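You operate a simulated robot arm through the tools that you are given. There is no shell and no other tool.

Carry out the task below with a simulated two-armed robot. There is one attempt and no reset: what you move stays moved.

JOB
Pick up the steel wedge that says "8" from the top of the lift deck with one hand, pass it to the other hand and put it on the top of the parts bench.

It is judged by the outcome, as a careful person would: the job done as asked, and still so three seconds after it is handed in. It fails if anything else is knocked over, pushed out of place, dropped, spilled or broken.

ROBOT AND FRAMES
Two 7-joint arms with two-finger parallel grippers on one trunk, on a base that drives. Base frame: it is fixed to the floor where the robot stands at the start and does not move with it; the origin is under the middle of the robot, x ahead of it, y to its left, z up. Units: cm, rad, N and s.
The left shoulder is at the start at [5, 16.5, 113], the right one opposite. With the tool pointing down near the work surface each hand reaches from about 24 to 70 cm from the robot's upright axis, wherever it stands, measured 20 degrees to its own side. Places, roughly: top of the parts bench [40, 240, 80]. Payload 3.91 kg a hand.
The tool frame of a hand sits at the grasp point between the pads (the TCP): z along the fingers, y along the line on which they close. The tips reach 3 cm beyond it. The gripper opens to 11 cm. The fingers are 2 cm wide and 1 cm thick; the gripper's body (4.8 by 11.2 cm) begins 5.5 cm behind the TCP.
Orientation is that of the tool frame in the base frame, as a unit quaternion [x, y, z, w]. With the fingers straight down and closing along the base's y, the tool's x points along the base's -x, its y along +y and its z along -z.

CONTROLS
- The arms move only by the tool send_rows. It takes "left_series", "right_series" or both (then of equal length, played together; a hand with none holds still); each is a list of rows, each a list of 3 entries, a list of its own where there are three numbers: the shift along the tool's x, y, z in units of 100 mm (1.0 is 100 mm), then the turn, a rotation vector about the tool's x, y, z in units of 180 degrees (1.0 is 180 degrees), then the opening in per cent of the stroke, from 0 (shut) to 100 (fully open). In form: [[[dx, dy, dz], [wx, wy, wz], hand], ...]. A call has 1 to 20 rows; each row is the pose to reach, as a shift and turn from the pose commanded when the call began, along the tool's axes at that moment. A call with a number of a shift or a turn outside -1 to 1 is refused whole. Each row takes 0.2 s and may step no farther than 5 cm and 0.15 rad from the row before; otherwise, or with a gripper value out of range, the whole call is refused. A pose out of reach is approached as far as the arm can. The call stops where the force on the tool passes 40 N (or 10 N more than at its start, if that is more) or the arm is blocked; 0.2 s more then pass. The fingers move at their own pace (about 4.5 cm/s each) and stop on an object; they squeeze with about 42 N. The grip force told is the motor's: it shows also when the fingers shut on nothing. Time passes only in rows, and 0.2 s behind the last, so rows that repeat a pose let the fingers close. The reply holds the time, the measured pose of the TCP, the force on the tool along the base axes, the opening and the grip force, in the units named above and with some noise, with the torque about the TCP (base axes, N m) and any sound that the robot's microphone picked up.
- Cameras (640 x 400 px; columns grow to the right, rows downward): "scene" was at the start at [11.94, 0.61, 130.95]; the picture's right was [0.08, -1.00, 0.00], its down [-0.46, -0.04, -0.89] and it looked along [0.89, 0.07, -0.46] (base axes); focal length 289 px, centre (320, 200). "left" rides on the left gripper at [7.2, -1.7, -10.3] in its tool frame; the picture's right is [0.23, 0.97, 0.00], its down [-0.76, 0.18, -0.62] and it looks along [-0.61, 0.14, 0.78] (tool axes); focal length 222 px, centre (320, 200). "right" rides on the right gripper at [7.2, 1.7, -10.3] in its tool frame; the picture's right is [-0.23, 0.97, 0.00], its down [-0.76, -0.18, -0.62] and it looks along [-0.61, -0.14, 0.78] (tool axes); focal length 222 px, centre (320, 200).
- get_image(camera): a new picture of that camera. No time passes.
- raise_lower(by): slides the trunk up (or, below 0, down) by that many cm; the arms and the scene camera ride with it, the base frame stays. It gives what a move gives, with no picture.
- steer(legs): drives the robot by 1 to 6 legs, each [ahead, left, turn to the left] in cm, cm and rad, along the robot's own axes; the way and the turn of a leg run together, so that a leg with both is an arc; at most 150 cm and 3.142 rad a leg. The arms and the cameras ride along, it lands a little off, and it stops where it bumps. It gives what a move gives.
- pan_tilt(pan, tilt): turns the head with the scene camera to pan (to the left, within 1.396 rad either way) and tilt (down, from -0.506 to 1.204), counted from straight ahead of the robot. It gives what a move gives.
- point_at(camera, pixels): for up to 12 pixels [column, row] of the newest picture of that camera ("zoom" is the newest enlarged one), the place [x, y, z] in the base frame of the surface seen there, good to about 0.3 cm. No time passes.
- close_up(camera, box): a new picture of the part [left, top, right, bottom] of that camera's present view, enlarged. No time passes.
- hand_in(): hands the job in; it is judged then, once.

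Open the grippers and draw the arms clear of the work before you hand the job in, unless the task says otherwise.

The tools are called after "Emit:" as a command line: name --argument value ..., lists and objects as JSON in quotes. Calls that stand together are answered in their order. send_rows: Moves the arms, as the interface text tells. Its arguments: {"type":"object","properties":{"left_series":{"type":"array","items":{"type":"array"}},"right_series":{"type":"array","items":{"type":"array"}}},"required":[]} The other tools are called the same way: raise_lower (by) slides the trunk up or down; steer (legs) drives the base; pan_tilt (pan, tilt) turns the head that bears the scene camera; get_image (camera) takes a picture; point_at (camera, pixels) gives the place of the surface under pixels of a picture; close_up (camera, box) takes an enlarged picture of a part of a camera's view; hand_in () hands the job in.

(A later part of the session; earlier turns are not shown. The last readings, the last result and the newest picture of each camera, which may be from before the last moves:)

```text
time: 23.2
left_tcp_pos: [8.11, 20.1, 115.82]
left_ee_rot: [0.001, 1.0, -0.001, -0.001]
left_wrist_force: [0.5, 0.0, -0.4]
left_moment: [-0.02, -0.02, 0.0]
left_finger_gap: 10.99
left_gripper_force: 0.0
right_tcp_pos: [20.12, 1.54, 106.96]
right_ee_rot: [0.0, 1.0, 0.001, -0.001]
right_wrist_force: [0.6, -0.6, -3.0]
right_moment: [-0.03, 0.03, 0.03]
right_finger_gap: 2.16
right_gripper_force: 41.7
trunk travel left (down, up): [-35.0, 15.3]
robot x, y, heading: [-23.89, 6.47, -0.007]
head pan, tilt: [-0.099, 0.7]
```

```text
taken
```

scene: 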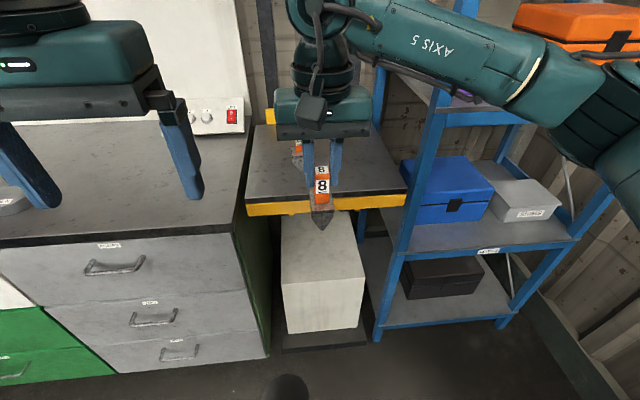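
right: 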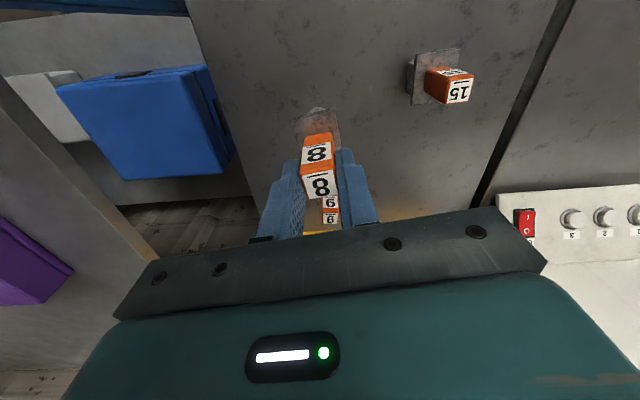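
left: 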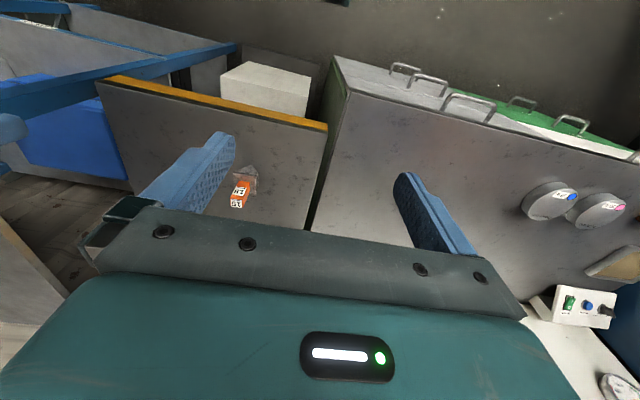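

The wedge hangs at about (20,1.5) with the right TCP at z=107, in free space. Now I move the left hand outward and yaw it by 90° (so its camera will end on top when it points inward).

Emit:
send_rows --left_series '[[[-0.05, 0.1, 0.0], [0, 0, -0.04], 80], [[-0.1, 0.2, 0.05], [0, 0, -0.08], 60], [[-0.15, 0.3, 0.1], [0, 0, -0.12], 50], [[-0.2, 0.4, 0.15], [0, 0, -0.16], 50], [[-0.25, 0.5, 0.2], [0, 0, -0.2], 50], [[-0.3, 0.6, 0.25], [0, 0, -0.245], 50], [[-0.35, 0.7, 0.3], [0, 0, -0.29], 50], [[-0.4, 0.8, 0.35], [0, 0, -0.335], 50], [[-0.45, 0.9, 0.4], [0, 0, -0.38], 50], [[-0.5, 1.0, 0.45], [0, 0, -0.42], 50], [[-0.55, 1.0, 0.5], [0, 0, -0.46], 50], [[-0.6, 1.0, 0.5], [0, 0, -0.5], 50], [[-0.6, 1.0, 0.5], [0, 0, -0.5], 50]]'

Emit:
get_image --camera "scene"

```text
time: 26.0
left_tcp_pos: [14.04, 30.06, 110.73]
left_ee_rot: [0.708, -0.706, 0.0, 0.001]
left_wrist_force: [0.1, 0.9, 0.0]
left_moment: [-0.04, 0.02, 0.03]
left_finger_gap: 5.51
left_gripper_force: 0.1
right_tcp_pos: [20.3, 1.51, 107.0]
right_ee_rot: [-0.001, 1.0, 0.0, 0.0]
right_wrist_force: [-0.1, -0.3, -2.8]
right_moment: [0.0, 0.02, 0.01]
right_finger_gap: 2.14
right_gripper_force: 41.7
trunk travel left (down, up): [-35.0, 15.3]
robot x, y, heading: [-24.47, 5.87, 0.0]
head pan, tilt: [-0.099, 0.7]
```

```text
taken
```

scene: 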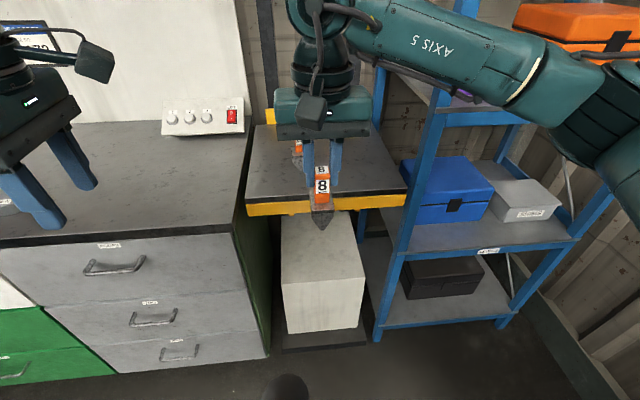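

The 90° yaw worked. Now I roll the left hand so its fingers point inward (to -y), 8° below horizontal with its camera on top, and shift it ahead to x≈20.

Emit:
send_rows --left_series '[[[0, -0.05, 0], [0, 0.04, 0], 50], [[0, -0.1, 0], [0, 0.08, 0], 50], [[0, -0.16, 0], [0, 0.12, 0], 50], [[0, -0.22, 0], [0, 0.16, 0], 50], [[0, -0.28, 0], [0, 0.2, 0], 50], [[0, -0.34, 0], [0, 0.24, 0], 50], [[0, -0.4, 0], [0, 0.28, 0], 50], [[0, -0.46, 0], [0, 0.325, 0], 50], [[0, -0.52, 0], [0, 0.37, 0], 50], [[0, -0.57, 0], [0, 0.415, 0], 50], [[0, -0.62, 0], [0, 0.4556, 0], 50], [[0, -0.62, 0], [0, 0.4556, 0], 50]]'

Emit:
get_image --camera "scene"

Emit:
get_image --camera "left"

```text
time: 28.6
left_tcp_pos: [20.14, 30.02, 110.9]
left_ee_rot: [0.533, -0.532, 0.465, 0.465]
left_wrist_force: [0.1, -0.3, 0.5]
left_moment: [0.01, 0.01, -0.02]
left_finger_gap: 5.51
left_gripper_force: 0.1
right_tcp_pos: [20.29, 1.59, 106.96]
right_ee_rot: [-0.001, 1.0, 0.0, 0.0]
right_wrist_force: [-0.4, 0.0, -4.1]
right_moment: [0.02, 0.0, 0.01]
right_finger_gap: 2.14
right_gripper_force: 41.5
trunk travel left (down, up): [-35.0, 15.3]
robot x, y, heading: [-24.43, 5.85, -0.002]
head pan, tilt: [-0.099, 0.7]
```

```text
taken
```

scene: 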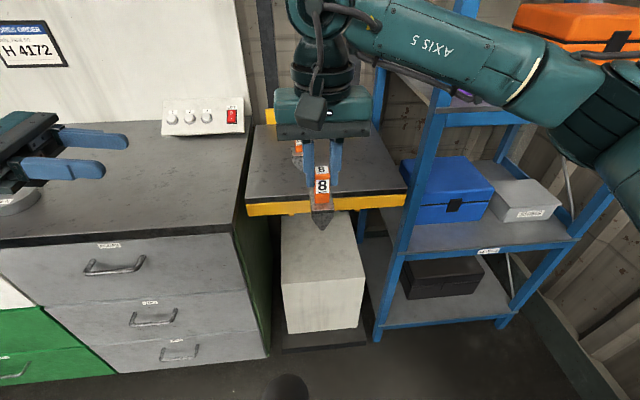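

```text
taken
```

left: 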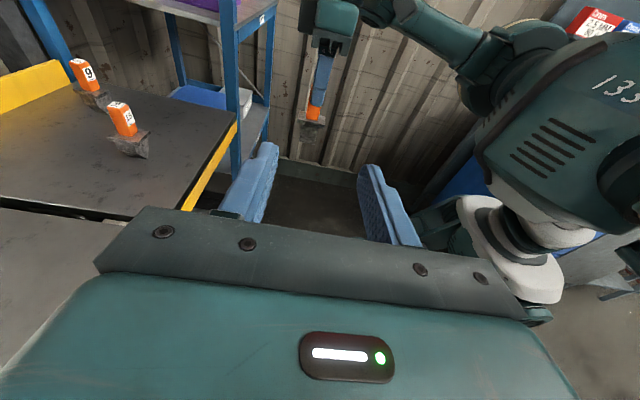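

The left hand points inward with its camera on top, seeing the wedge at (313,112) in the right gripper. I bring it closer along the approach line, in part.

Emit:
send_rows --left_series '[[[-0.1, 0, 0.2], [0, 0, 0], 50], [[-0.2, 0, 0.4], [0, 0, 0], 50], [[-0.3, 0, 0.6], [0, 0, 0], 50], [[-0.37, 0, 0.8], [0, 0, 0], 50], [[-0.37, 0, 0.96], [0, 0, 0], 50], [[-0.37, 0, 0.96], [0, 0, 0], 50]]'

Emit:
get_image --camera "scene"

Emit:
get_image --camera "left"

```text
time: 30.0
left_tcp_pos: [20.39, 20.79, 106.01]
left_ee_rot: [-0.533, 0.533, -0.464, -0.466]
left_wrist_force: [0.8, 1.0, 0.8]
left_moment: [0.01, 0.0, 0.02]
left_finger_gap: 5.5
left_gripper_force: 0.1
right_tcp_pos: [20.27, 1.7, 106.99]
right_ee_rot: [-0.001, 1.0, 0.0, -0.001]
right_wrist_force: [-0.1, 0.5, -2.8]
right_moment: [-0.04, 0.01, 0.04]
right_finger_gap: 2.15
right_gripper_force: 41.7
trunk travel left (down, up): [-35.0, 15.3]
robot x, y, heading: [-23.91, 5.91, -0.002]
head pan, tilt: [-0.099, 0.7]
```

```text
taken
```

scene: 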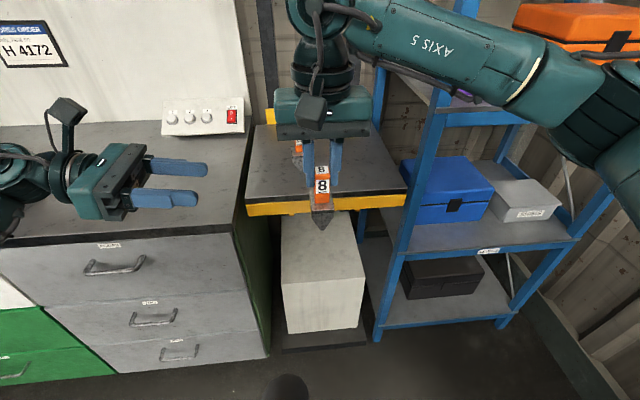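

```text
taken
```

left: 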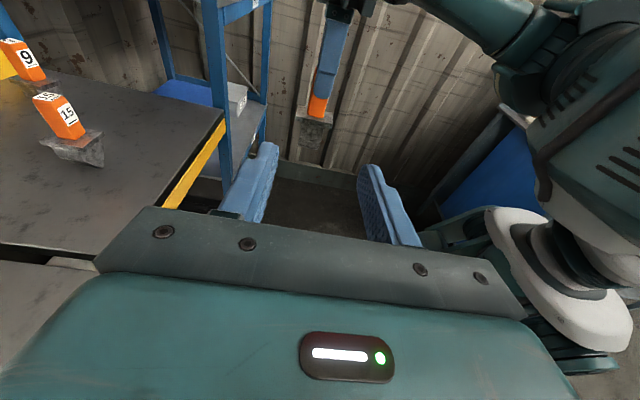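

I enlarge the wedge in the left camera to check the handle's free lower part and plate height.

Emit:
close_up --camera "left" --box '[270, 40, 370, 160]'

Emit:
point_at --camera "zoom" --pixels '[[250, 200], [270, 180], [255, 160], [285, 210], [240, 205], [200, 290], [290, 310], [260, 280], [225, 250], [235, 265], [270, 130], [300, 130]]'

```text
3.33 times, centred on (320, 100) of left
```

zoom: 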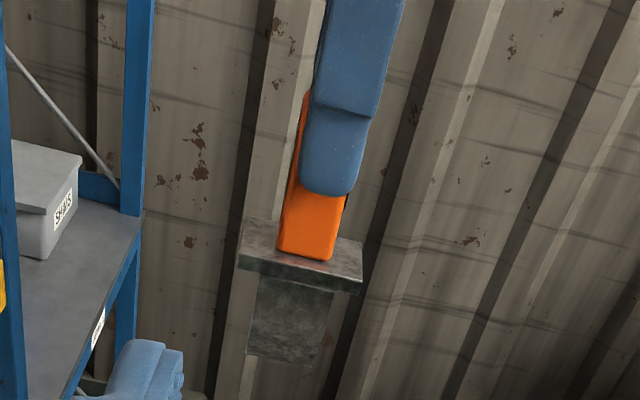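

```text
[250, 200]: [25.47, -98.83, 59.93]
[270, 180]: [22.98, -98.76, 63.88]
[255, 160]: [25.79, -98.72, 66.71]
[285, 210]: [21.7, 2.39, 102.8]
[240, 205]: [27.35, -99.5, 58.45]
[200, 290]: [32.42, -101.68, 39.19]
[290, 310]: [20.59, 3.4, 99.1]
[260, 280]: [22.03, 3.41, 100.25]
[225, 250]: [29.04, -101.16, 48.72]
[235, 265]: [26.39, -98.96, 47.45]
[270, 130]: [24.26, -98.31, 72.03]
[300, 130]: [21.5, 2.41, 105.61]
```

The exposed orange lower handle lies at rows 190–255. I probe its edges and plate corners to centre the left fingers.

Emit:
point_at --camera "zoom" --pixels '[[285, 240], [330, 250], [308, 225], [340, 210], [292, 215], [245, 262], [355, 285], [300, 278], [330, 190], [350, 180], [310, 185], [305, 252]]'

```text
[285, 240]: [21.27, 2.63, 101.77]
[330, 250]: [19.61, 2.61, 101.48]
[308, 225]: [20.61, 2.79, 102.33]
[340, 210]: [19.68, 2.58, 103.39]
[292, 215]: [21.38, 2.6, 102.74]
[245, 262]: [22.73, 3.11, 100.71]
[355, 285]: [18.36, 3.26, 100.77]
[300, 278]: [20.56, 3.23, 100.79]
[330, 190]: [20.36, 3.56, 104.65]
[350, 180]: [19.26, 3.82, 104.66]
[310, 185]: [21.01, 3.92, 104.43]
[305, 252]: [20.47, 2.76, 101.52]
```

The handle centre is at (20.45,1.57), plate top z≈101.05, and the right fingertips end at z≈104.1, leaving a 3 cm band for the left fingers. I approach to y≈11 on the final approach line.

Emit:
send_rows --left_series '[[[-0.02, -0.01, 0.2], [0, 0, 0], 50], [[-0.04, -0.018, 0.4], [0, 0, 0], 50], [[-0.06, -0.018, 0.6], [0, 0, 0], 50], [[-0.069, -0.018, 0.8], [0, 0, 0], 50], [[-0.069, -0.018, 1.0], [0, 0, 0], 50], [[-0.069, -0.018, 1.0], [0, 0, 0], 50]]'

Emit:
get_image --camera "left"

Emit:
close_up --camera "scene" --box '[200, 110, 380, 230]'

```text
time: 31.4
left_tcp_pos: [20.32, 11.2, 103.76]
left_ee_rot: [-0.533, 0.534, -0.464, -0.465]
left_wrist_force: [0.5, 0.3, -0.4]
left_moment: [0.01, 0.0, 0.0]
left_finger_gap: 5.51
left_gripper_force: 0.1
right_tcp_pos: [20.34, 1.56, 107.07]
right_ee_rot: [-0.001, 1.0, 0.0, 0.0]
right_wrist_force: [-0.5, 0.5, -2.8]
right_moment: [0.0, -0.01, -0.02]
right_finger_gap: 2.16
right_gripper_force: 42.5
trunk travel left (down, up): [-35.0, 15.3]
robot x, y, heading: [-24.46, 5.72, -0.004]
head pan, tilt: [-0.099, 0.7]
```

```text
taken
```

left: 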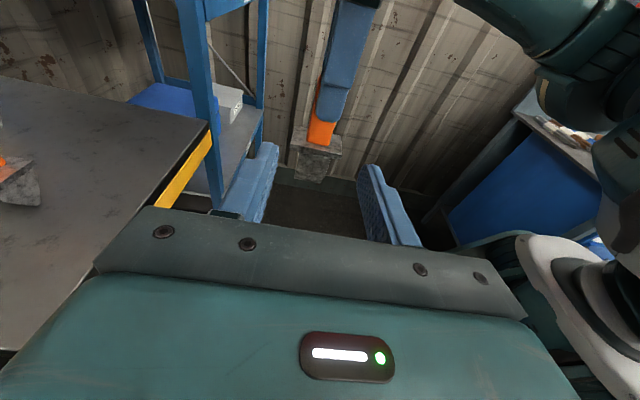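

```text
3.33 times, centred on (290, 170) of scene
```

zoom: 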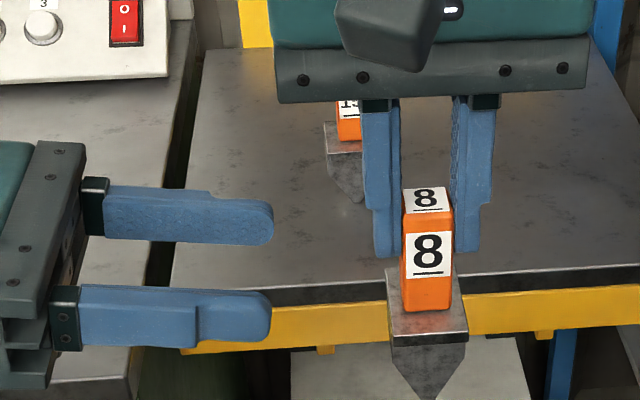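

The left fingers are lined up on either side of the handle's depth. I probe the left fingertips and the handle's lower part in this enlarged scene view.

Emit:
point_at --camera "zoom" --pixels '[[262, 296], [262, 335], [240, 292], [240, 338], [262, 205], [262, 240], [428, 290], [428, 260], [428, 322], [405, 300], [447, 300], [385, 250]]'

```text
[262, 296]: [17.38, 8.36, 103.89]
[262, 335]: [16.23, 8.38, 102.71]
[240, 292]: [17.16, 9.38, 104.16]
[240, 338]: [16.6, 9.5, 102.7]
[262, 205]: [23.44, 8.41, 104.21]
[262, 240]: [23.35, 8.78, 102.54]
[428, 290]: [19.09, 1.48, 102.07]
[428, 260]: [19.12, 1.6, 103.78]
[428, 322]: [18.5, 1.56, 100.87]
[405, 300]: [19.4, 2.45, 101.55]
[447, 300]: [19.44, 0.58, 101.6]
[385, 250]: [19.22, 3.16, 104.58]
```

Tips are at y≈8.3 with z 102.6–104.2, matching the plan. I advance 8.1 cm along the fingers so the tips end just past the handle, then check before closing.

Emit:
send_rows --left_series '[[[0, 0, 0.15], [0, 0, 0], 50], [[0, 0, 0.3], [0, 0, 0], 50], [[0, 0, 0.45], [0, 0, 0], 50], [[0, 0, 0.58], [0, 0, 0], 50], [[0, 0, 0.7], [0, 0, 0], 50], [[0, 0, 0.76], [0, 0, 0], 50], [[0, 0, 0.81], [0, 0, 0], 50], [[0, 0, 0.81], [0, 0, 0], 50]]'

Emit:
get_image --camera "left"

Emit:
close_up --camera "scene" --box '[240, 120, 390, 240]'

Emit:
get_image --camera "right"

```text
time: 33.2
left_tcp_pos: [20.55, 3.01, 102.55]
left_ee_rot: [0.534, -0.533, 0.464, 0.464]
left_wrist_force: [-0.1, 0.3, -0.5]
left_moment: [-0.01, -0.01, 0.02]
left_finger_gap: 5.5
left_gripper_force: 0.1
right_tcp_pos: [20.31, 1.57, 106.9]
right_ee_rot: [-0.001, 1.0, 0.0, 0.0]
right_wrist_force: [-0.6, 0.1, -3.5]
right_moment: [0.0, 0.0, 0.01]
right_finger_gap: 2.15
right_gripper_force: 41.8
trunk travel left (down, up): [-35.0, 15.3]
robot x, y, heading: [-24.33, 5.71, -0.004]
head pan, tilt: [-0.099, 0.7]
```

```text
taken
```

left: 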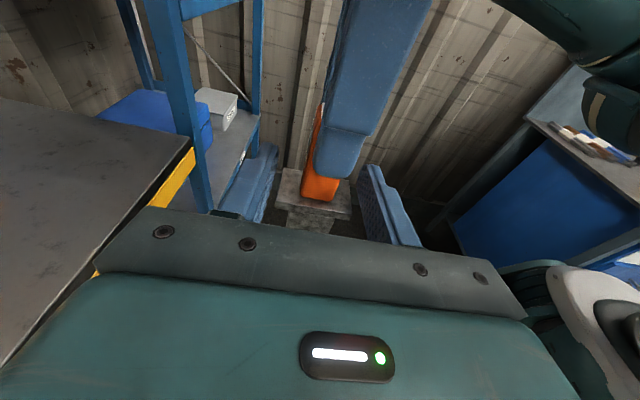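

```text
3.33 times, centred on (315, 180) of scene
```

zoom: 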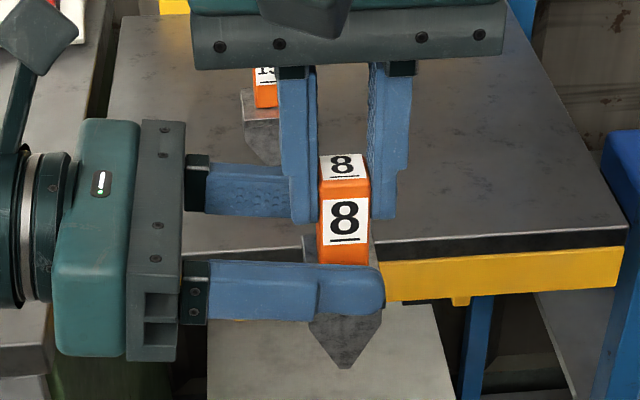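

```text
taken
```

right: 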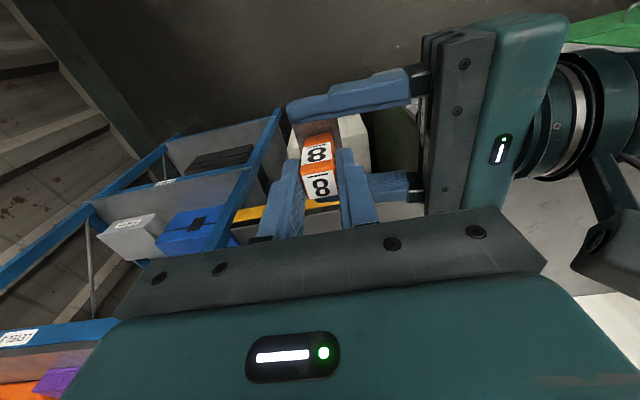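

The left fingers now straddle the lower handle (near finger at (350,288) in the zoom, below the right tips, above the plate). I raise by 1 mm and close the left gripper gently.

Emit:
send_rows --left_series '[[[0.01, 0, 0], [0, 0, 0], 40], [[0.01, 0, 0], [0, 0, 0], 30], [[0.01, 0, 0], [0, 0, 0], 22], [[0.01, 0, 0], [0, 0, 0], 10], [[0.01, 0, 0], [0, 0, 0], 0], [[0.01, 0, 0], [0, 0, 0], 0], [[0.01, 0, 0], [0, 0, 0], 0]]'

Emit:
close_up --camera "scene" --box '[240, 120, 390, 240]'

Emit:
get_image --camera "left"

```text
time: 34.8
left_tcp_pos: [20.39, 3.15, 102.83]
left_ee_rot: [-0.533, 0.533, -0.464, -0.465]
left_wrist_force: [-2.6, -0.4, 0.0]
left_moment: [0.0, -0.12, 0.08]
left_finger_gap: 2.15
left_gripper_force: 41.7
right_tcp_pos: [20.42, 1.61, 107.03]
right_ee_rot: [0.0, 1.0, 0.0, 0.001]
right_wrist_force: [2.7, -0.1, -3.5]
right_moment: [0.0, -0.05, -0.1]
right_finger_gap: 2.14
right_gripper_force: 41.9
trunk travel left (down, up): [-35.0, 15.3]
robot x, y, heading: [-24.27, 6.21, 0.003]
head pan, tilt: [-0.099, 0.7]
```

```text
3.33 times, centred on (315, 180) of scene
```

zoom: 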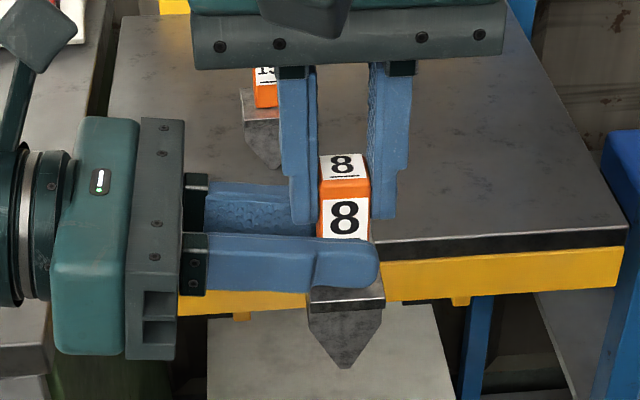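

```text
taken
```

left: 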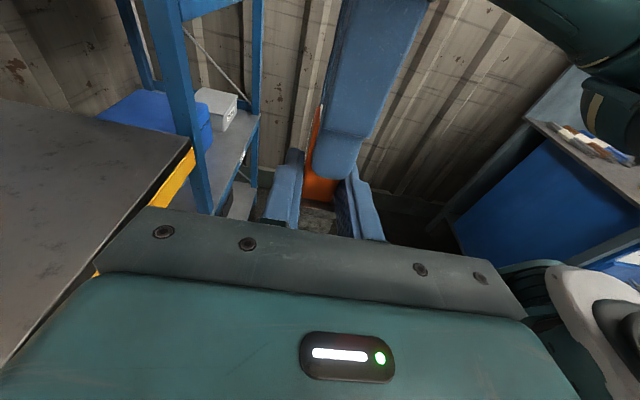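

Both hands hold the handle (left 2.15 cm, 41.7 N; interplay force only 2.6 N). I now open the right gripper to about 4.2 cm.

Emit:
send_rows --right_series '[[[0, 0, 0], [0, 0, 0], 22], [[0, 0, 0], [0, 0, 0], 28], [[0, 0, 0], [0, 0, 0], 38], [[0, 0, 0], [0, 0, 0], 38], [[0, 0, 0], [0, 0, 0], 38]]' --left_series '[[[0, 0, 0], [0, 0, 0], 0], [[0, 0, 0], [0, 0, 0], 0], [[0, 0, 0], [0, 0, 0], 0], [[0, 0, 0], [0, 0, 0], 0], [[0, 0, 0], [0, 0, 0], 0]]'

Emit:
close_up --camera "scene" --box '[240, 120, 390, 240]'

```text
time: 36.0
left_tcp_pos: [20.45, 3.21, 102.8]
left_ee_rot: [0.533, -0.533, 0.464, 0.465]
left_wrist_force: [0.8, 0.2, 0.2]
left_moment: [0.05, -0.01, -0.04]
left_finger_gap: 2.16
left_gripper_force: 42.2
right_tcp_pos: [20.26, 1.54, 106.97]
right_ee_rot: [0.0, 1.0, 0.001, 0.0]
right_wrist_force: [0.3, -0.1, -0.4]
right_moment: [-0.02, 0.0, 0.01]
right_finger_gap: 4.17
right_gripper_force: 0.2
trunk travel left (down, up): [-35.0, 15.3]
robot x, y, heading: [-24.33, 5.88, -0.004]
head pan, tilt: [-0.099, 0.7]
```

```text
3.33 times, centred on (315, 180) of scene
```

zoom: 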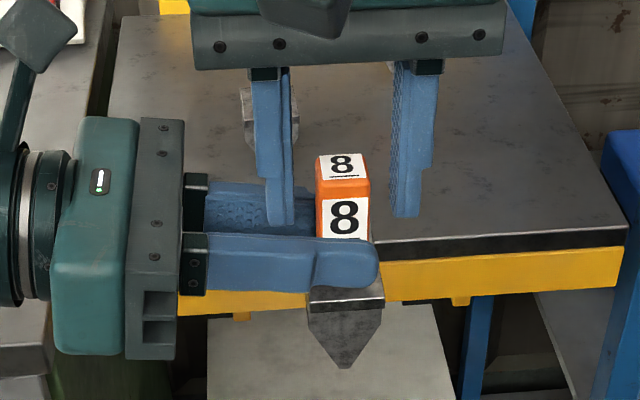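

The right fingers are free of the handle and the left holds the wedge. I raise the right hand straight up and away.

Emit:
send_rows --right_series '[[[0, 0, -0.1], [0, 0, 0], 38], [[0, 0, -0.2], [0, 0, 0], 38], [[0, 0, -0.3], [0, 0, 0], 38], [[0, 0, -0.45], [0, 0, 0], 38], [[0, 0, -0.6], [0, 0, 0], 38], [[0, -0.1, -0.75], [0, 0, 0], 38], [[0, -0.3, -0.85], [0, 0, 0], 38], [[0, -0.5, -0.9], [0, 0, 0], 38], [[0, -0.7, -0.9], [0, 0, 0], 38], [[0, -0.9, -0.9], [0, 0, 0], 38]]' --left_series '[[[0, 0, 0], [0, 0, 0], 0], [[0, 0, 0], [0, 0, 0], 0], [[0, 0, 0], [0, 0, 0], 0], [[0, 0, 0], [0, 0, 0], 0], [[0, 0, 0], [0, 0, 0], 0], [[0, 0, 0], [0, 0, 0], 0], [[0, 0, 0], [0, 0, 0], 0], [[0, 0, 0], [0, 0, 0], 0], [[0, 0, 0], [0, 0, 0], 0], [[0, 0, 0], [0, 0, 0], 0]]'

Emit:
get_image --camera "scene"

Emit:
get_image --camera "left"

```text
time: 38.2
left_tcp_pos: [20.37, 3.09, 102.74]
left_ee_rot: [0.534, -0.533, 0.464, 0.465]
left_wrist_force: [-0.4, -0.1, 0.8]
left_moment: [0.07, 0.0, -0.02]
left_finger_gap: 2.15
left_gripper_force: 42.5
right_tcp_pos: [20.2, -7.44, 116.05]
right_ee_rot: [-0.001, 1.0, -0.001, 0.0]
right_wrist_force: [-0.9, 0.2, -0.9]
right_moment: [-0.01, -0.01, 0.01]
right_finger_gap: 4.2
right_gripper_force: 0.0
trunk travel left (down, up): [-35.0, 15.3]
robot x, y, heading: [-24.5, 5.9, -0.003]
head pan, tilt: [-0.099, 0.7]
```

```text
taken
```

scene: 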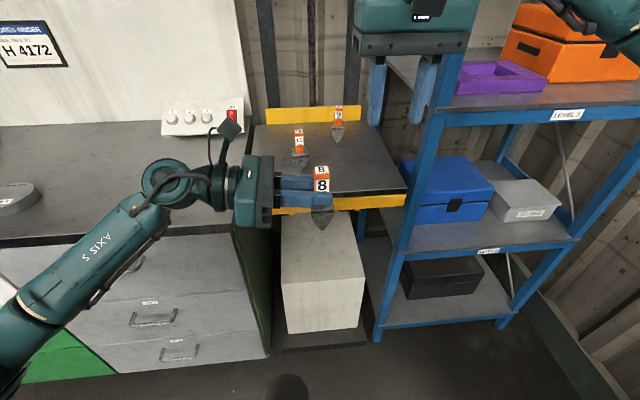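

```text
taken
```

left: 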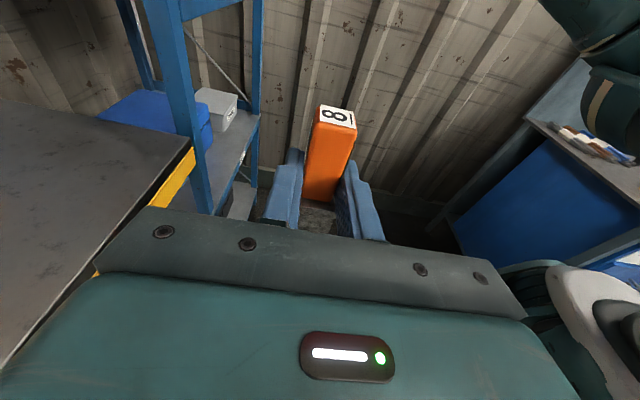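

The left hand holds the wedge upright, alone. Now I look left again to plan the drive to the parts bench.

Emit:
pan_tilt --pan 1.39 --tilt 0.15

Emit:
get_image --camera "scene"

Emit:
point_at --camera "scene" --pixels '[[260, 230], [300, 120], [200, 150], [330, 150], [150, 250], [400, 200], [50, 250], [350, 300], [260, 300], [200, 300], [450, 250], [300, 350]]'

```text
time: 39.8
left_tcp_pos: [20.47, 3.19, 102.81]
left_ee_rot: [0.533, -0.533, 0.464, 0.465]
left_wrist_force: [-0.4, 0.0, -0.3]
left_moment: [0.05, 0.05, 0.04]
left_finger_gap: 2.17
left_gripper_force: 41.8
right_tcp_pos: [20.25, -7.47, 115.99]
right_ee_rot: [-0.001, 1.0, 0.001, 0.001]
right_wrist_force: [-1.0, 0.0, 0.6]
right_moment: [-0.01, -0.01, -0.03]
right_finger_gap: 4.18
right_gripper_force: 0.0
trunk travel left (down, up): [-35.0, 15.3]
robot x, y, heading: [-24.22, 5.67, -0.001]
head pan, tilt: [1.389, 0.15]
```

```text
taken
```

scene: 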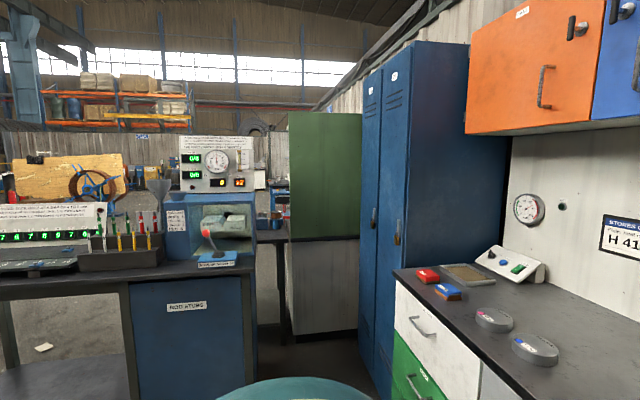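

```text
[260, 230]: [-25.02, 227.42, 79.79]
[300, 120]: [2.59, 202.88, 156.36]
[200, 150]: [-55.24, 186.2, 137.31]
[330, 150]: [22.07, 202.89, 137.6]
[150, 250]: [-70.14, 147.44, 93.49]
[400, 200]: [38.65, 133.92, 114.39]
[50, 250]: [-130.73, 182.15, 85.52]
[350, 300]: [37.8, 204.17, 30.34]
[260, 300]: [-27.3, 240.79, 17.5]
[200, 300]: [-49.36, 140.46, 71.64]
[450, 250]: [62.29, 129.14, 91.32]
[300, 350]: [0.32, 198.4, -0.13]
```

A green-topped panel stands at y≈203 (x≈-5…38), with a dark bench top at z≈79.8 visible to its left near (-25,227). I zoom in on that gap.

Emit:
close_up --camera "scene" --box '[220, 100, 400, 350]'

Emit:
close_up --camera "scene" --box '[235, 170, 315, 240]'

Emit:
point_at --camera "zoom" --pixels '[[130, 330], [170, 380], [250, 345], [300, 330], [330, 250], [350, 200], [240, 250], [440, 300], [470, 200], [300, 380], [420, 380], [370, 300]]'

```text
1.60 times, centred on (310, 225) of scene
```

zoom: 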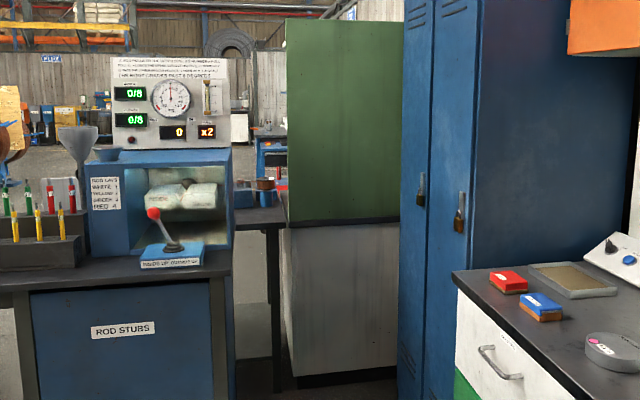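

```text
5.71 times, centred on (275, 205) of scene
```

zoom: 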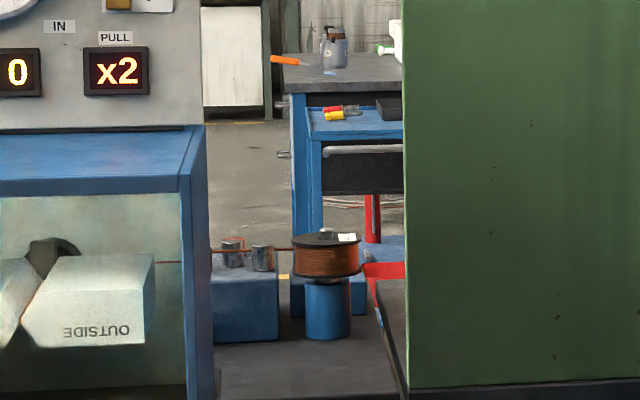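

```text
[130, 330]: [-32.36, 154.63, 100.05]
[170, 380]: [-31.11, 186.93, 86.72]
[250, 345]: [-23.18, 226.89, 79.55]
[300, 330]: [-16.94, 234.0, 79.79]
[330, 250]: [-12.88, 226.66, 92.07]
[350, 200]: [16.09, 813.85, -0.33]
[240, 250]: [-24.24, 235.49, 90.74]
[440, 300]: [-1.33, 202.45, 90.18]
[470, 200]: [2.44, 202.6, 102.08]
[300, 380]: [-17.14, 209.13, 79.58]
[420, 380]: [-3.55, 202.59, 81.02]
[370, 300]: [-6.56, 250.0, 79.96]
```

The panel at y≈203 looks like the back of the parts bench (its face is turned away, towards +y), and a wire seems to run from the test machine to a reel on a side table at about z=92, so that gap must not be used. I look at the right side and farther around for a route.

Emit:
pan_tilt --pan -1.39 --tilt 0.3

Emit:
get_image --camera "scene"

Emit:
point_at --camera "scene" --pixels '[[100, 300], [200, 300], [300, 300], [400, 300], [500, 300], [600, 300], [600, 200], [500, 200], [400, 200], [300, 200], [600, 100], [400, 100]]'

```text
time: 42.2
left_tcp_pos: [20.42, 3.05, 102.78]
left_ee_rot: [-0.533, 0.534, -0.464, -0.465]
left_wrist_force: [0.3, -0.6, -0.3]
left_moment: [0.02, -0.01, 0.04]
left_finger_gap: 2.19
left_gripper_force: 42.0
right_tcp_pos: [20.24, -7.41, 116.05]
right_ee_rot: [-0.002, 1.0, -0.001, 0.0]
right_wrist_force: [-0.6, 1.1, 0.8]
right_moment: [0.03, -0.01, -0.04]
right_finger_gap: 4.18
right_gripper_force: 0.2
trunk travel left (down, up): [-35.0, 15.3]
robot x, y, heading: [-24.51, 5.86, -0.003]
head pan, tilt: [-1.389, 0.3]
```

```text
taken
```

scene: 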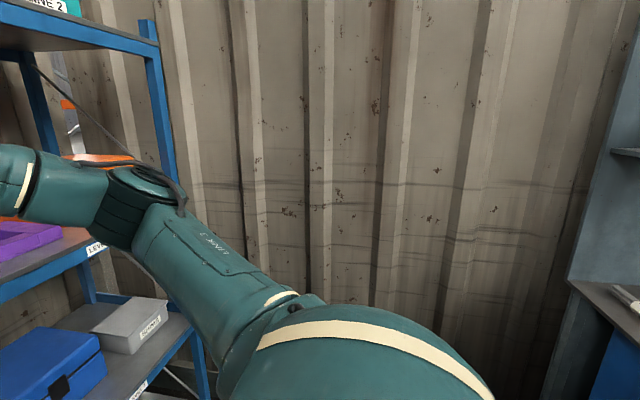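

```text
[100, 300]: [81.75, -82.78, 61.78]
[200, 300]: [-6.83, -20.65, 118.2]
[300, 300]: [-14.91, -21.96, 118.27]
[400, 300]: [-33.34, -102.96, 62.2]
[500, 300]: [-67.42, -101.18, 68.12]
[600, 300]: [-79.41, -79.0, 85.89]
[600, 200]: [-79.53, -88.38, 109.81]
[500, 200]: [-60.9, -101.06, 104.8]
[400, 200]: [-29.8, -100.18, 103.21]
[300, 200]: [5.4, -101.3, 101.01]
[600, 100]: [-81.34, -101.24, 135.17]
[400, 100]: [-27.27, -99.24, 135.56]
```

There's a wall at y≈-100 on the right and furniture near (-80,-80). I turn the robot left in place by about 1.2 rad and look along the aisle.

Emit:
steer --legs '[[0, 0, 0.6], [0, 0, 0.6]]'

Emit:
pan_tilt --pan 0.9 --tilt 0.25

Emit:
get_image --camera "scene"

Emit:
point_at --camera "scene" --pixels '[[50, 300], [100, 350], [200, 300], [300, 300], [400, 300], [500, 300], [600, 300], [600, 200], [450, 200], [300, 200], [150, 200], [50, 200]]'

```text
time: 45.9
left_tcp_pos: [-5.07, 46.56, 102.75]
left_ee_rot: [0.741, -0.142, 0.645, 0.124]
left_wrist_force: [-0.3, 0.2, 0.3]
left_moment: [0.05, 0.02, 0.0]
left_finger_gap: 2.19
left_gripper_force: 41.8
right_tcp_pos: [4.64, 42.44, 116.1]
right_ee_rot: [-0.564, 0.826, 0.0, 0.001]
right_wrist_force: [0.9, -0.3, 0.1]
right_moment: [0.04, -0.01, -0.02]
right_finger_gap: 4.16
right_gripper_force: 0.1
trunk travel left (down, up): [-35.0, 15.3]
robot x, y, heading: [-24.24, 5.93, 1.191]
head pan, tilt: [-1.389, 0.3]
```

```text
time: 48.0
left_tcp_pos: [-5.12, 46.48, 102.76]
left_ee_rot: [0.741, -0.142, 0.645, 0.125]
left_wrist_force: [-0.5, -0.3, -0.9]
left_moment: [0.02, 0.04, -0.02]
left_finger_gap: 2.18
left_gripper_force: 42.1
right_tcp_pos: [4.65, 42.44, 116.07]
right_ee_rot: [-0.563, 0.827, 0.0, 0.0]
right_wrist_force: [-0.4, 0.3, -0.4]
right_moment: [-0.04, -0.01, -0.02]
right_finger_gap: 4.18
right_gripper_force: 0.0
trunk travel left (down, up): [-35.0, 15.3]
robot x, y, heading: [-24.76, 5.77, 1.188]
head pan, tilt: [0.901, 0.25]
```

```text
taken
```

scene: 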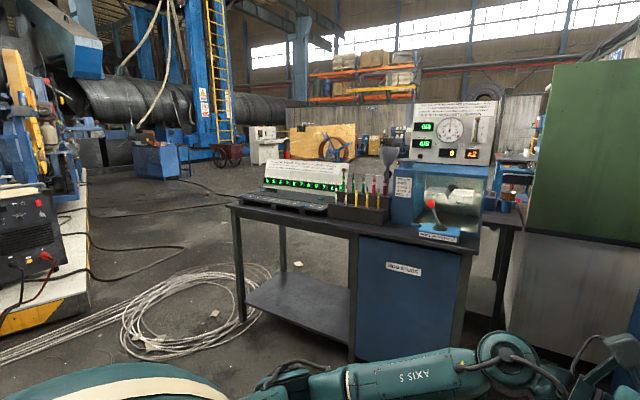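

```text
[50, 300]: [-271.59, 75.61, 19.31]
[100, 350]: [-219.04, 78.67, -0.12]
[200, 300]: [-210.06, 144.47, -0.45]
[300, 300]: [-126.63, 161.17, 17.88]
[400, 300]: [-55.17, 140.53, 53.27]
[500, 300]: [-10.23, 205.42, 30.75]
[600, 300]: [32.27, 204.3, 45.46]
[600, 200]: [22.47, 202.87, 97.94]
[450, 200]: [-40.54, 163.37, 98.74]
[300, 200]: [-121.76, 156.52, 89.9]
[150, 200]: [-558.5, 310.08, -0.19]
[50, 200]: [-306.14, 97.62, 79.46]
```

The test bench spans x≈-130…-31 (y≈138–190); a rope coil lies on the floor left of it. I zoom into the gap between test machine and panel and at the coil.

Emit:
close_up --camera "scene" --box '[440, 100, 600, 320]'

Emit:
close_up --camera "scene" --box '[460, 150, 560, 250]'

Emit:
point_at --camera "scene" --pixels '[[128, 335], [200, 270], [270, 290], [180, 360], [20, 350], [240, 345], [60, 345], [85, 300], [150, 290], [215, 255], [280, 270], [225, 380]]'

```text
1.82 times, centred on (520, 210) of scene
```

zoom: 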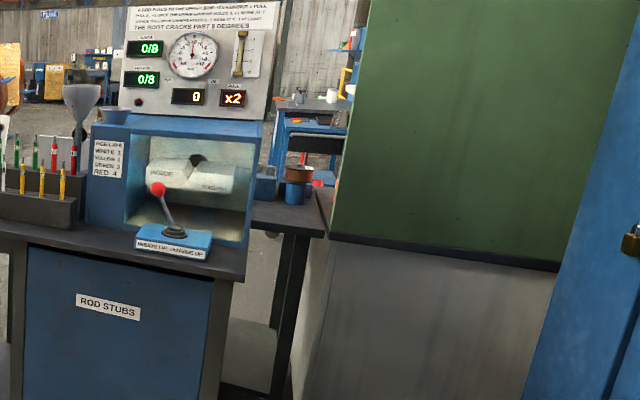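

```text
4.00 times, centred on (510, 200) of scene
```

zoom: 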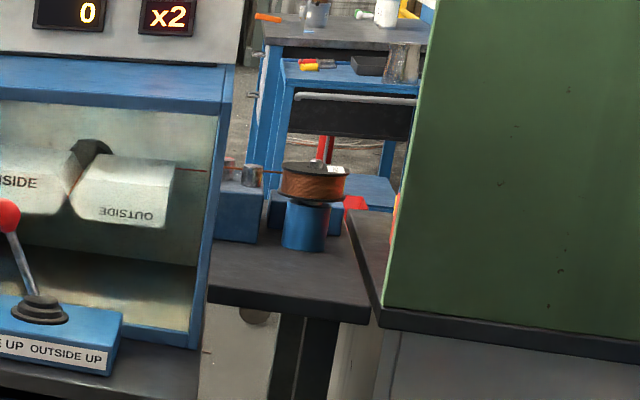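

```text
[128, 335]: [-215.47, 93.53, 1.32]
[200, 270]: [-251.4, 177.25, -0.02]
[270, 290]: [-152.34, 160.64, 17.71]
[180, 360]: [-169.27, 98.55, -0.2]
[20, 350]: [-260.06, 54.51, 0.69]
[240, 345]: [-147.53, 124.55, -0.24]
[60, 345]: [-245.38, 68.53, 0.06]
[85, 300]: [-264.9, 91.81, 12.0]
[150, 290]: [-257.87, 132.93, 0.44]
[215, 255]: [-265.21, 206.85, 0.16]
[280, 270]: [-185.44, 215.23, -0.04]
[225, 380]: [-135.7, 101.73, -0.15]
```

The parts bench does face away, behind its green backboard, so I need to get around to its far side. I look down to see the robot's own footprint first.

Emit:
pan_tilt --pan 0.0 --tilt 1.2

Emit:
get_image --camera "scene"

Emit:
point_at --camera "scene" --pixels '[[320, 300], [320, 340], [320, 380], [280, 390], [360, 390], [200, 390], [440, 390], [320, 250], [250, 350], [400, 350], [320, 395], [150, 300]]'

```text
time: 49.3
left_tcp_pos: [-5.18, 46.66, 102.71]
left_ee_rot: [0.741, -0.142, 0.645, 0.124]
left_wrist_force: [-0.1, -0.1, 0.1]
left_moment: [0.0, 0.04, 0.0]
left_finger_gap: 2.17
left_gripper_force: 42.1
right_tcp_pos: [4.65, 42.35, 116.07]
right_ee_rot: [-0.562, 0.827, 0.0, 0.0]
right_wrist_force: [0.4, 0.3, -0.3]
right_moment: [0.0, 0.02, 0.01]
right_finger_gap: 4.2
right_gripper_force: 0.0
trunk travel left (down, up): [-35.0, 15.3]
robot x, y, heading: [-24.41, 6.17, 1.193]
head pan, tilt: [0.0, 1.201]
```

```text
taken
```

scene: 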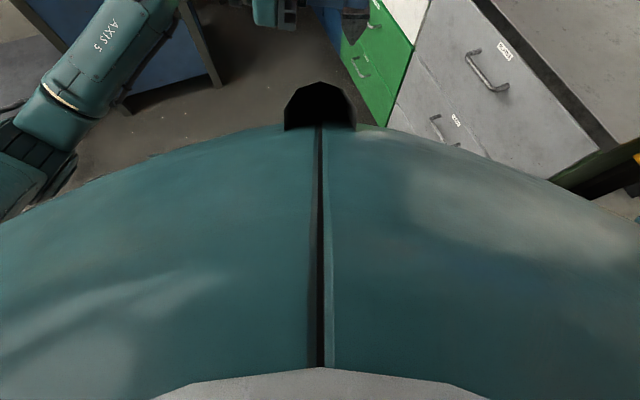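

```text
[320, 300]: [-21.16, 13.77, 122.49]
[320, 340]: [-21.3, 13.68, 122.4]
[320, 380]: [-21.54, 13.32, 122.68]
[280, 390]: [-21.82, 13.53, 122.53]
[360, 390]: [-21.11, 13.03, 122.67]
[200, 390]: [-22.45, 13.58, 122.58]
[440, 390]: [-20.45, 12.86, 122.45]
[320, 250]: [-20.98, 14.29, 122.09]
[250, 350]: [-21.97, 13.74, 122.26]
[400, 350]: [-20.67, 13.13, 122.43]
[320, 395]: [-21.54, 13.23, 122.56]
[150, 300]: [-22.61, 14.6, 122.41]
```

The base isn't visible, so I'll keep generous margins. I turn farther left to about 2.2 rad and look around from there.

Emit:
steer --legs '[[0, 0, 1.0]]'

Emit:
pan_tilt --pan 0.0 --tilt 0.25

Emit:
get_image --camera "scene"

Emit:
pan_tilt --pan 1.2 --tilt 0.3

Emit:
get_image --camera "scene"

```text
time: 52.2
left_tcp_pos: [-48.09, 44.1, 102.76]
left_ee_rot: [0.718, 0.232, 0.625, -0.201]
left_wrist_force: [0.1, -0.6, -0.7]
left_moment: [0.0, 0.04, 0.01]
left_finger_gap: 2.17
left_gripper_force: 41.8
right_tcp_pos: [-39.29, 50.03, 115.9]
right_ee_rot: [0.89, -0.455, 0.001, 0.0]
right_wrist_force: [-0.3, -0.1, -0.9]
right_moment: [-0.02, 0.01, 0.0]
right_finger_gap: 4.17
right_gripper_force: 0.1
trunk travel left (down, up): [-35.0, 15.3]
robot x, y, heading: [-24.49, 6.25, 2.192]
head pan, tilt: [0.0, 1.201]
```

```text
time: 53.5
left_tcp_pos: [-48.05, 44.11, 102.63]
left_ee_rot: [0.718, 0.232, 0.625, -0.201]
left_wrist_force: [-0.2, 0.5, -0.1]
left_moment: [-0.04, 0.04, -0.03]
left_finger_gap: 2.15
left_gripper_force: 41.8
right_tcp_pos: [-39.33, 50.09, 116.05]
right_ee_rot: [0.89, -0.456, 0.0, 0.0]
right_wrist_force: [-0.2, 0.8, 0.1]
right_moment: [-0.04, -0.03, 0.0]
right_finger_gap: 4.16
right_gripper_force: 0.0
trunk travel left (down, up): [-35.0, 15.3]
robot x, y, heading: [-24.05, 5.8, 2.193]
head pan, tilt: [0.0, 0.25]
```

```text
taken
```

scene: 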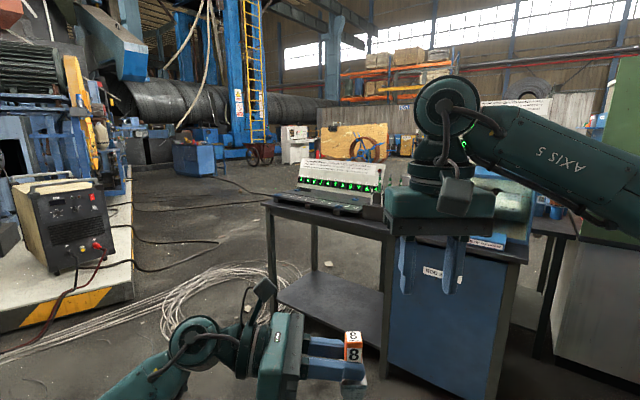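

```text
time: 54.9
left_tcp_pos: [-48.08, 44.11, 102.79]
left_ee_rot: [0.718, 0.231, 0.625, -0.2]
left_wrist_force: [-0.4, 0.0, 0.1]
left_moment: [-0.06, 0.03, 0.01]
left_finger_gap: 2.17
left_gripper_force: 42.2
right_tcp_pos: [-39.29, 50.07, 116.12]
right_ee_rot: [0.89, -0.455, -0.001, 0.0]
right_wrist_force: [-0.3, -0.6, -0.5]
right_moment: [-0.02, 0.0, -0.04]
right_finger_gap: 4.2
right_gripper_force: 0.1
trunk travel left (down, up): [-35.0, 15.3]
robot x, y, heading: [-24.77, 5.86, 2.191]
head pan, tilt: [1.201, 0.3]
```

```text
taken
```

scene: 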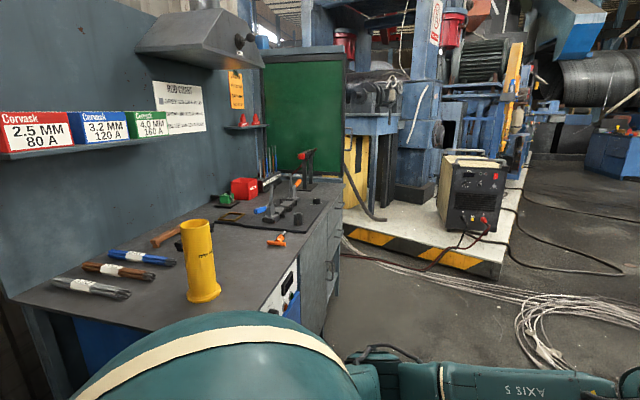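

A welding bench is behind, and a machine platform is to the left. I want a better look at the parts bench from nearer: I turn to face +y and drive ahead to about (-24,80), which stays well short of the test bench (y≈138).

Emit:
steer --legs '[[0, 0, -0.62], [65, -4, 0]]'

Emit:
pan_tilt --pan -0.2 --tilt 0.2

Emit:
get_image --camera "scene"

Emit:
get_image --camera "right"

```text
time: 60.1
left_tcp_pos: [-19.91, 115.17, 102.64]
left_ee_rot: [0.754, 0.01, 0.656, -0.007]
left_wrist_force: [-1.3, 0.2, 0.0]
left_moment: [0.06, 0.05, -0.02]
left_finger_gap: 2.18
left_gripper_force: 41.9
right_tcp_pos: [-9.25, 115.19, 116.03]
right_ee_rot: [0.717, -0.697, -0.001, 0.0]
right_wrist_force: [0.7, -0.4, 0.5]
right_moment: [0.0, -0.01, 0.0]
right_finger_gap: 4.18
right_gripper_force: 0.0
trunk travel left (down, up): [-35.0, 15.3]
robot x, y, heading: [-22.08, 70.55, 1.597]
head pan, tilt: [1.201, 0.3]
```

```text
time: 61.6
left_tcp_pos: [-19.83, 115.18, 102.75]
left_ee_rot: [0.754, 0.01, 0.657, -0.008]
left_wrist_force: [0.3, 0.0, -0.9]
left_moment: [0.0, 0.05, 0.05]
left_finger_gap: 2.18
left_gripper_force: 41.7
right_tcp_pos: [-9.31, 115.26, 116.01]
right_ee_rot: [0.717, -0.697, 0.0, 0.001]
right_wrist_force: [-0.5, 0.0, 0.5]
right_moment: [0.02, 0.0, -0.03]
right_finger_gap: 4.2
right_gripper_force: 0.1
trunk travel left (down, up): [-35.0, 15.3]
robot x, y, heading: [-21.56, 70.32, 1.597]
head pan, tilt: [-0.201, 0.201]
```

```text
taken
```

scene: 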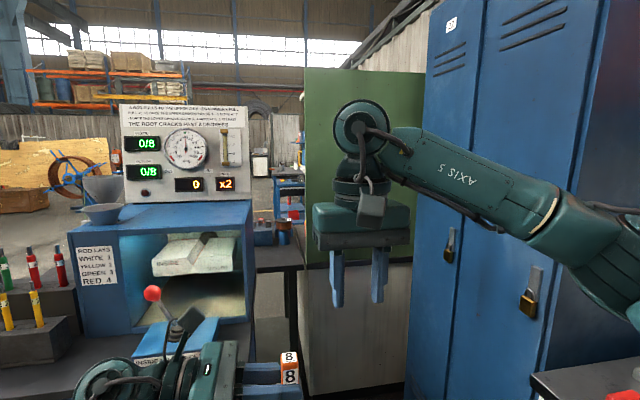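

```text
taken
```

right: 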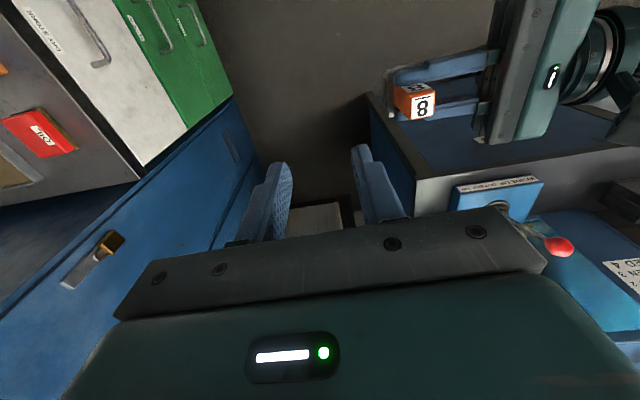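

From here the panel and the gap are clearer. I probe the panel's extents, the locker, the reel table and the far-side features.

Emit:
point_at --camera "scene" --pixels '[[308, 100], [420, 90], [318, 370], [390, 370], [400, 45], [432, 60], [480, 300], [590, 330], [290, 190], [262, 150], [275, 250], [255, 300]]'

Emit:
close_up --camera "scene" --box '[230, 130, 330, 290]'

```text
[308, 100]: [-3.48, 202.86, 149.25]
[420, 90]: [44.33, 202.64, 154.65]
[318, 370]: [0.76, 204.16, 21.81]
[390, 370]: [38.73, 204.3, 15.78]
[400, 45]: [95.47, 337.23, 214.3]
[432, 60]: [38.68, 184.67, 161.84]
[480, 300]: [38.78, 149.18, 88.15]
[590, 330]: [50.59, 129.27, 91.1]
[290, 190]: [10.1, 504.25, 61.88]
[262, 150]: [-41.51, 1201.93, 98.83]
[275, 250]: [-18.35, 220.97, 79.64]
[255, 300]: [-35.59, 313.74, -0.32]
```

```text
2.50 times, centred on (280, 210) of scene
```

zoom: 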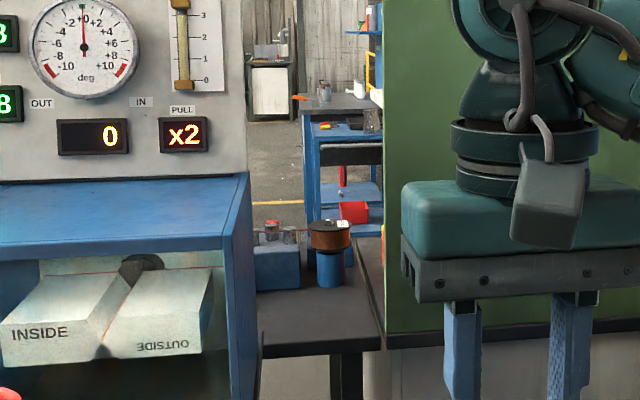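

The far side (y>277) is open floor. The only way around seems to be left of the test bench, so I look at the rope coil and that end of the bench more closely.

Emit:
pan_tilt --pan 0.85 --tilt 0.35

Emit:
get_image --camera "scene"

Emit:
point_at --camera "scene" --pixels '[[20, 250], [60, 230], [100, 250], [140, 280], [30, 300], [80, 320], [150, 230], [200, 250], [120, 215], [10, 220], [60, 200], [250, 230]]'

```text
time: 62.9
left_tcp_pos: [-19.98, 115.16, 102.77]
left_ee_rot: [0.753, 0.01, 0.657, -0.007]
left_wrist_force: [0.0, -0.8, 0.6]
left_moment: [0.03, 0.05, -0.02]
left_finger_gap: 2.18
left_gripper_force: 42.1
right_tcp_pos: [-9.27, 115.16, 116.13]
right_ee_rot: [0.717, -0.697, 0.0, -0.001]
right_wrist_force: [-0.2, 0.3, 0.6]
right_moment: [0.01, 0.03, 0.01]
right_finger_gap: 4.18
right_gripper_force: 0.0
trunk travel left (down, up): [-35.0, 15.3]
robot x, y, heading: [-22.03, 70.36, 1.598]
head pan, tilt: [0.85, 0.351]
```

```text
taken
```

scene: 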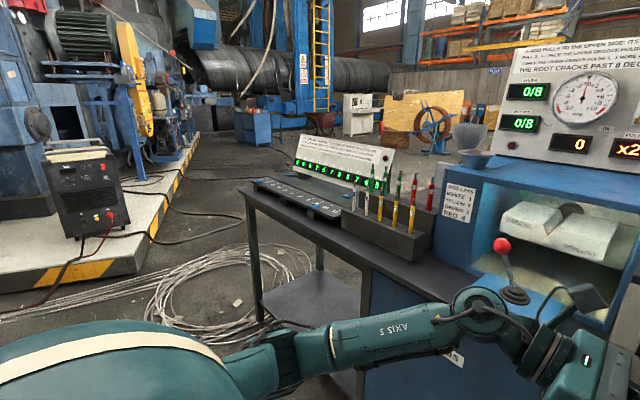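

```text
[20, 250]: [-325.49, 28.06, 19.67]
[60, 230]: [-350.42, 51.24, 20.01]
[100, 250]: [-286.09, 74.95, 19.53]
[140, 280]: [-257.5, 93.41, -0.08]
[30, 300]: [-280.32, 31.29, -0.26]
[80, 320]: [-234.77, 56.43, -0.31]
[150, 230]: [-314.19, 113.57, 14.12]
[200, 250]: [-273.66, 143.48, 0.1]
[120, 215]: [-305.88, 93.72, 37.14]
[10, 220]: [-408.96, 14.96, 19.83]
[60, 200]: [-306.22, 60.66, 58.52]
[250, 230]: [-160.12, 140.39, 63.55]
```

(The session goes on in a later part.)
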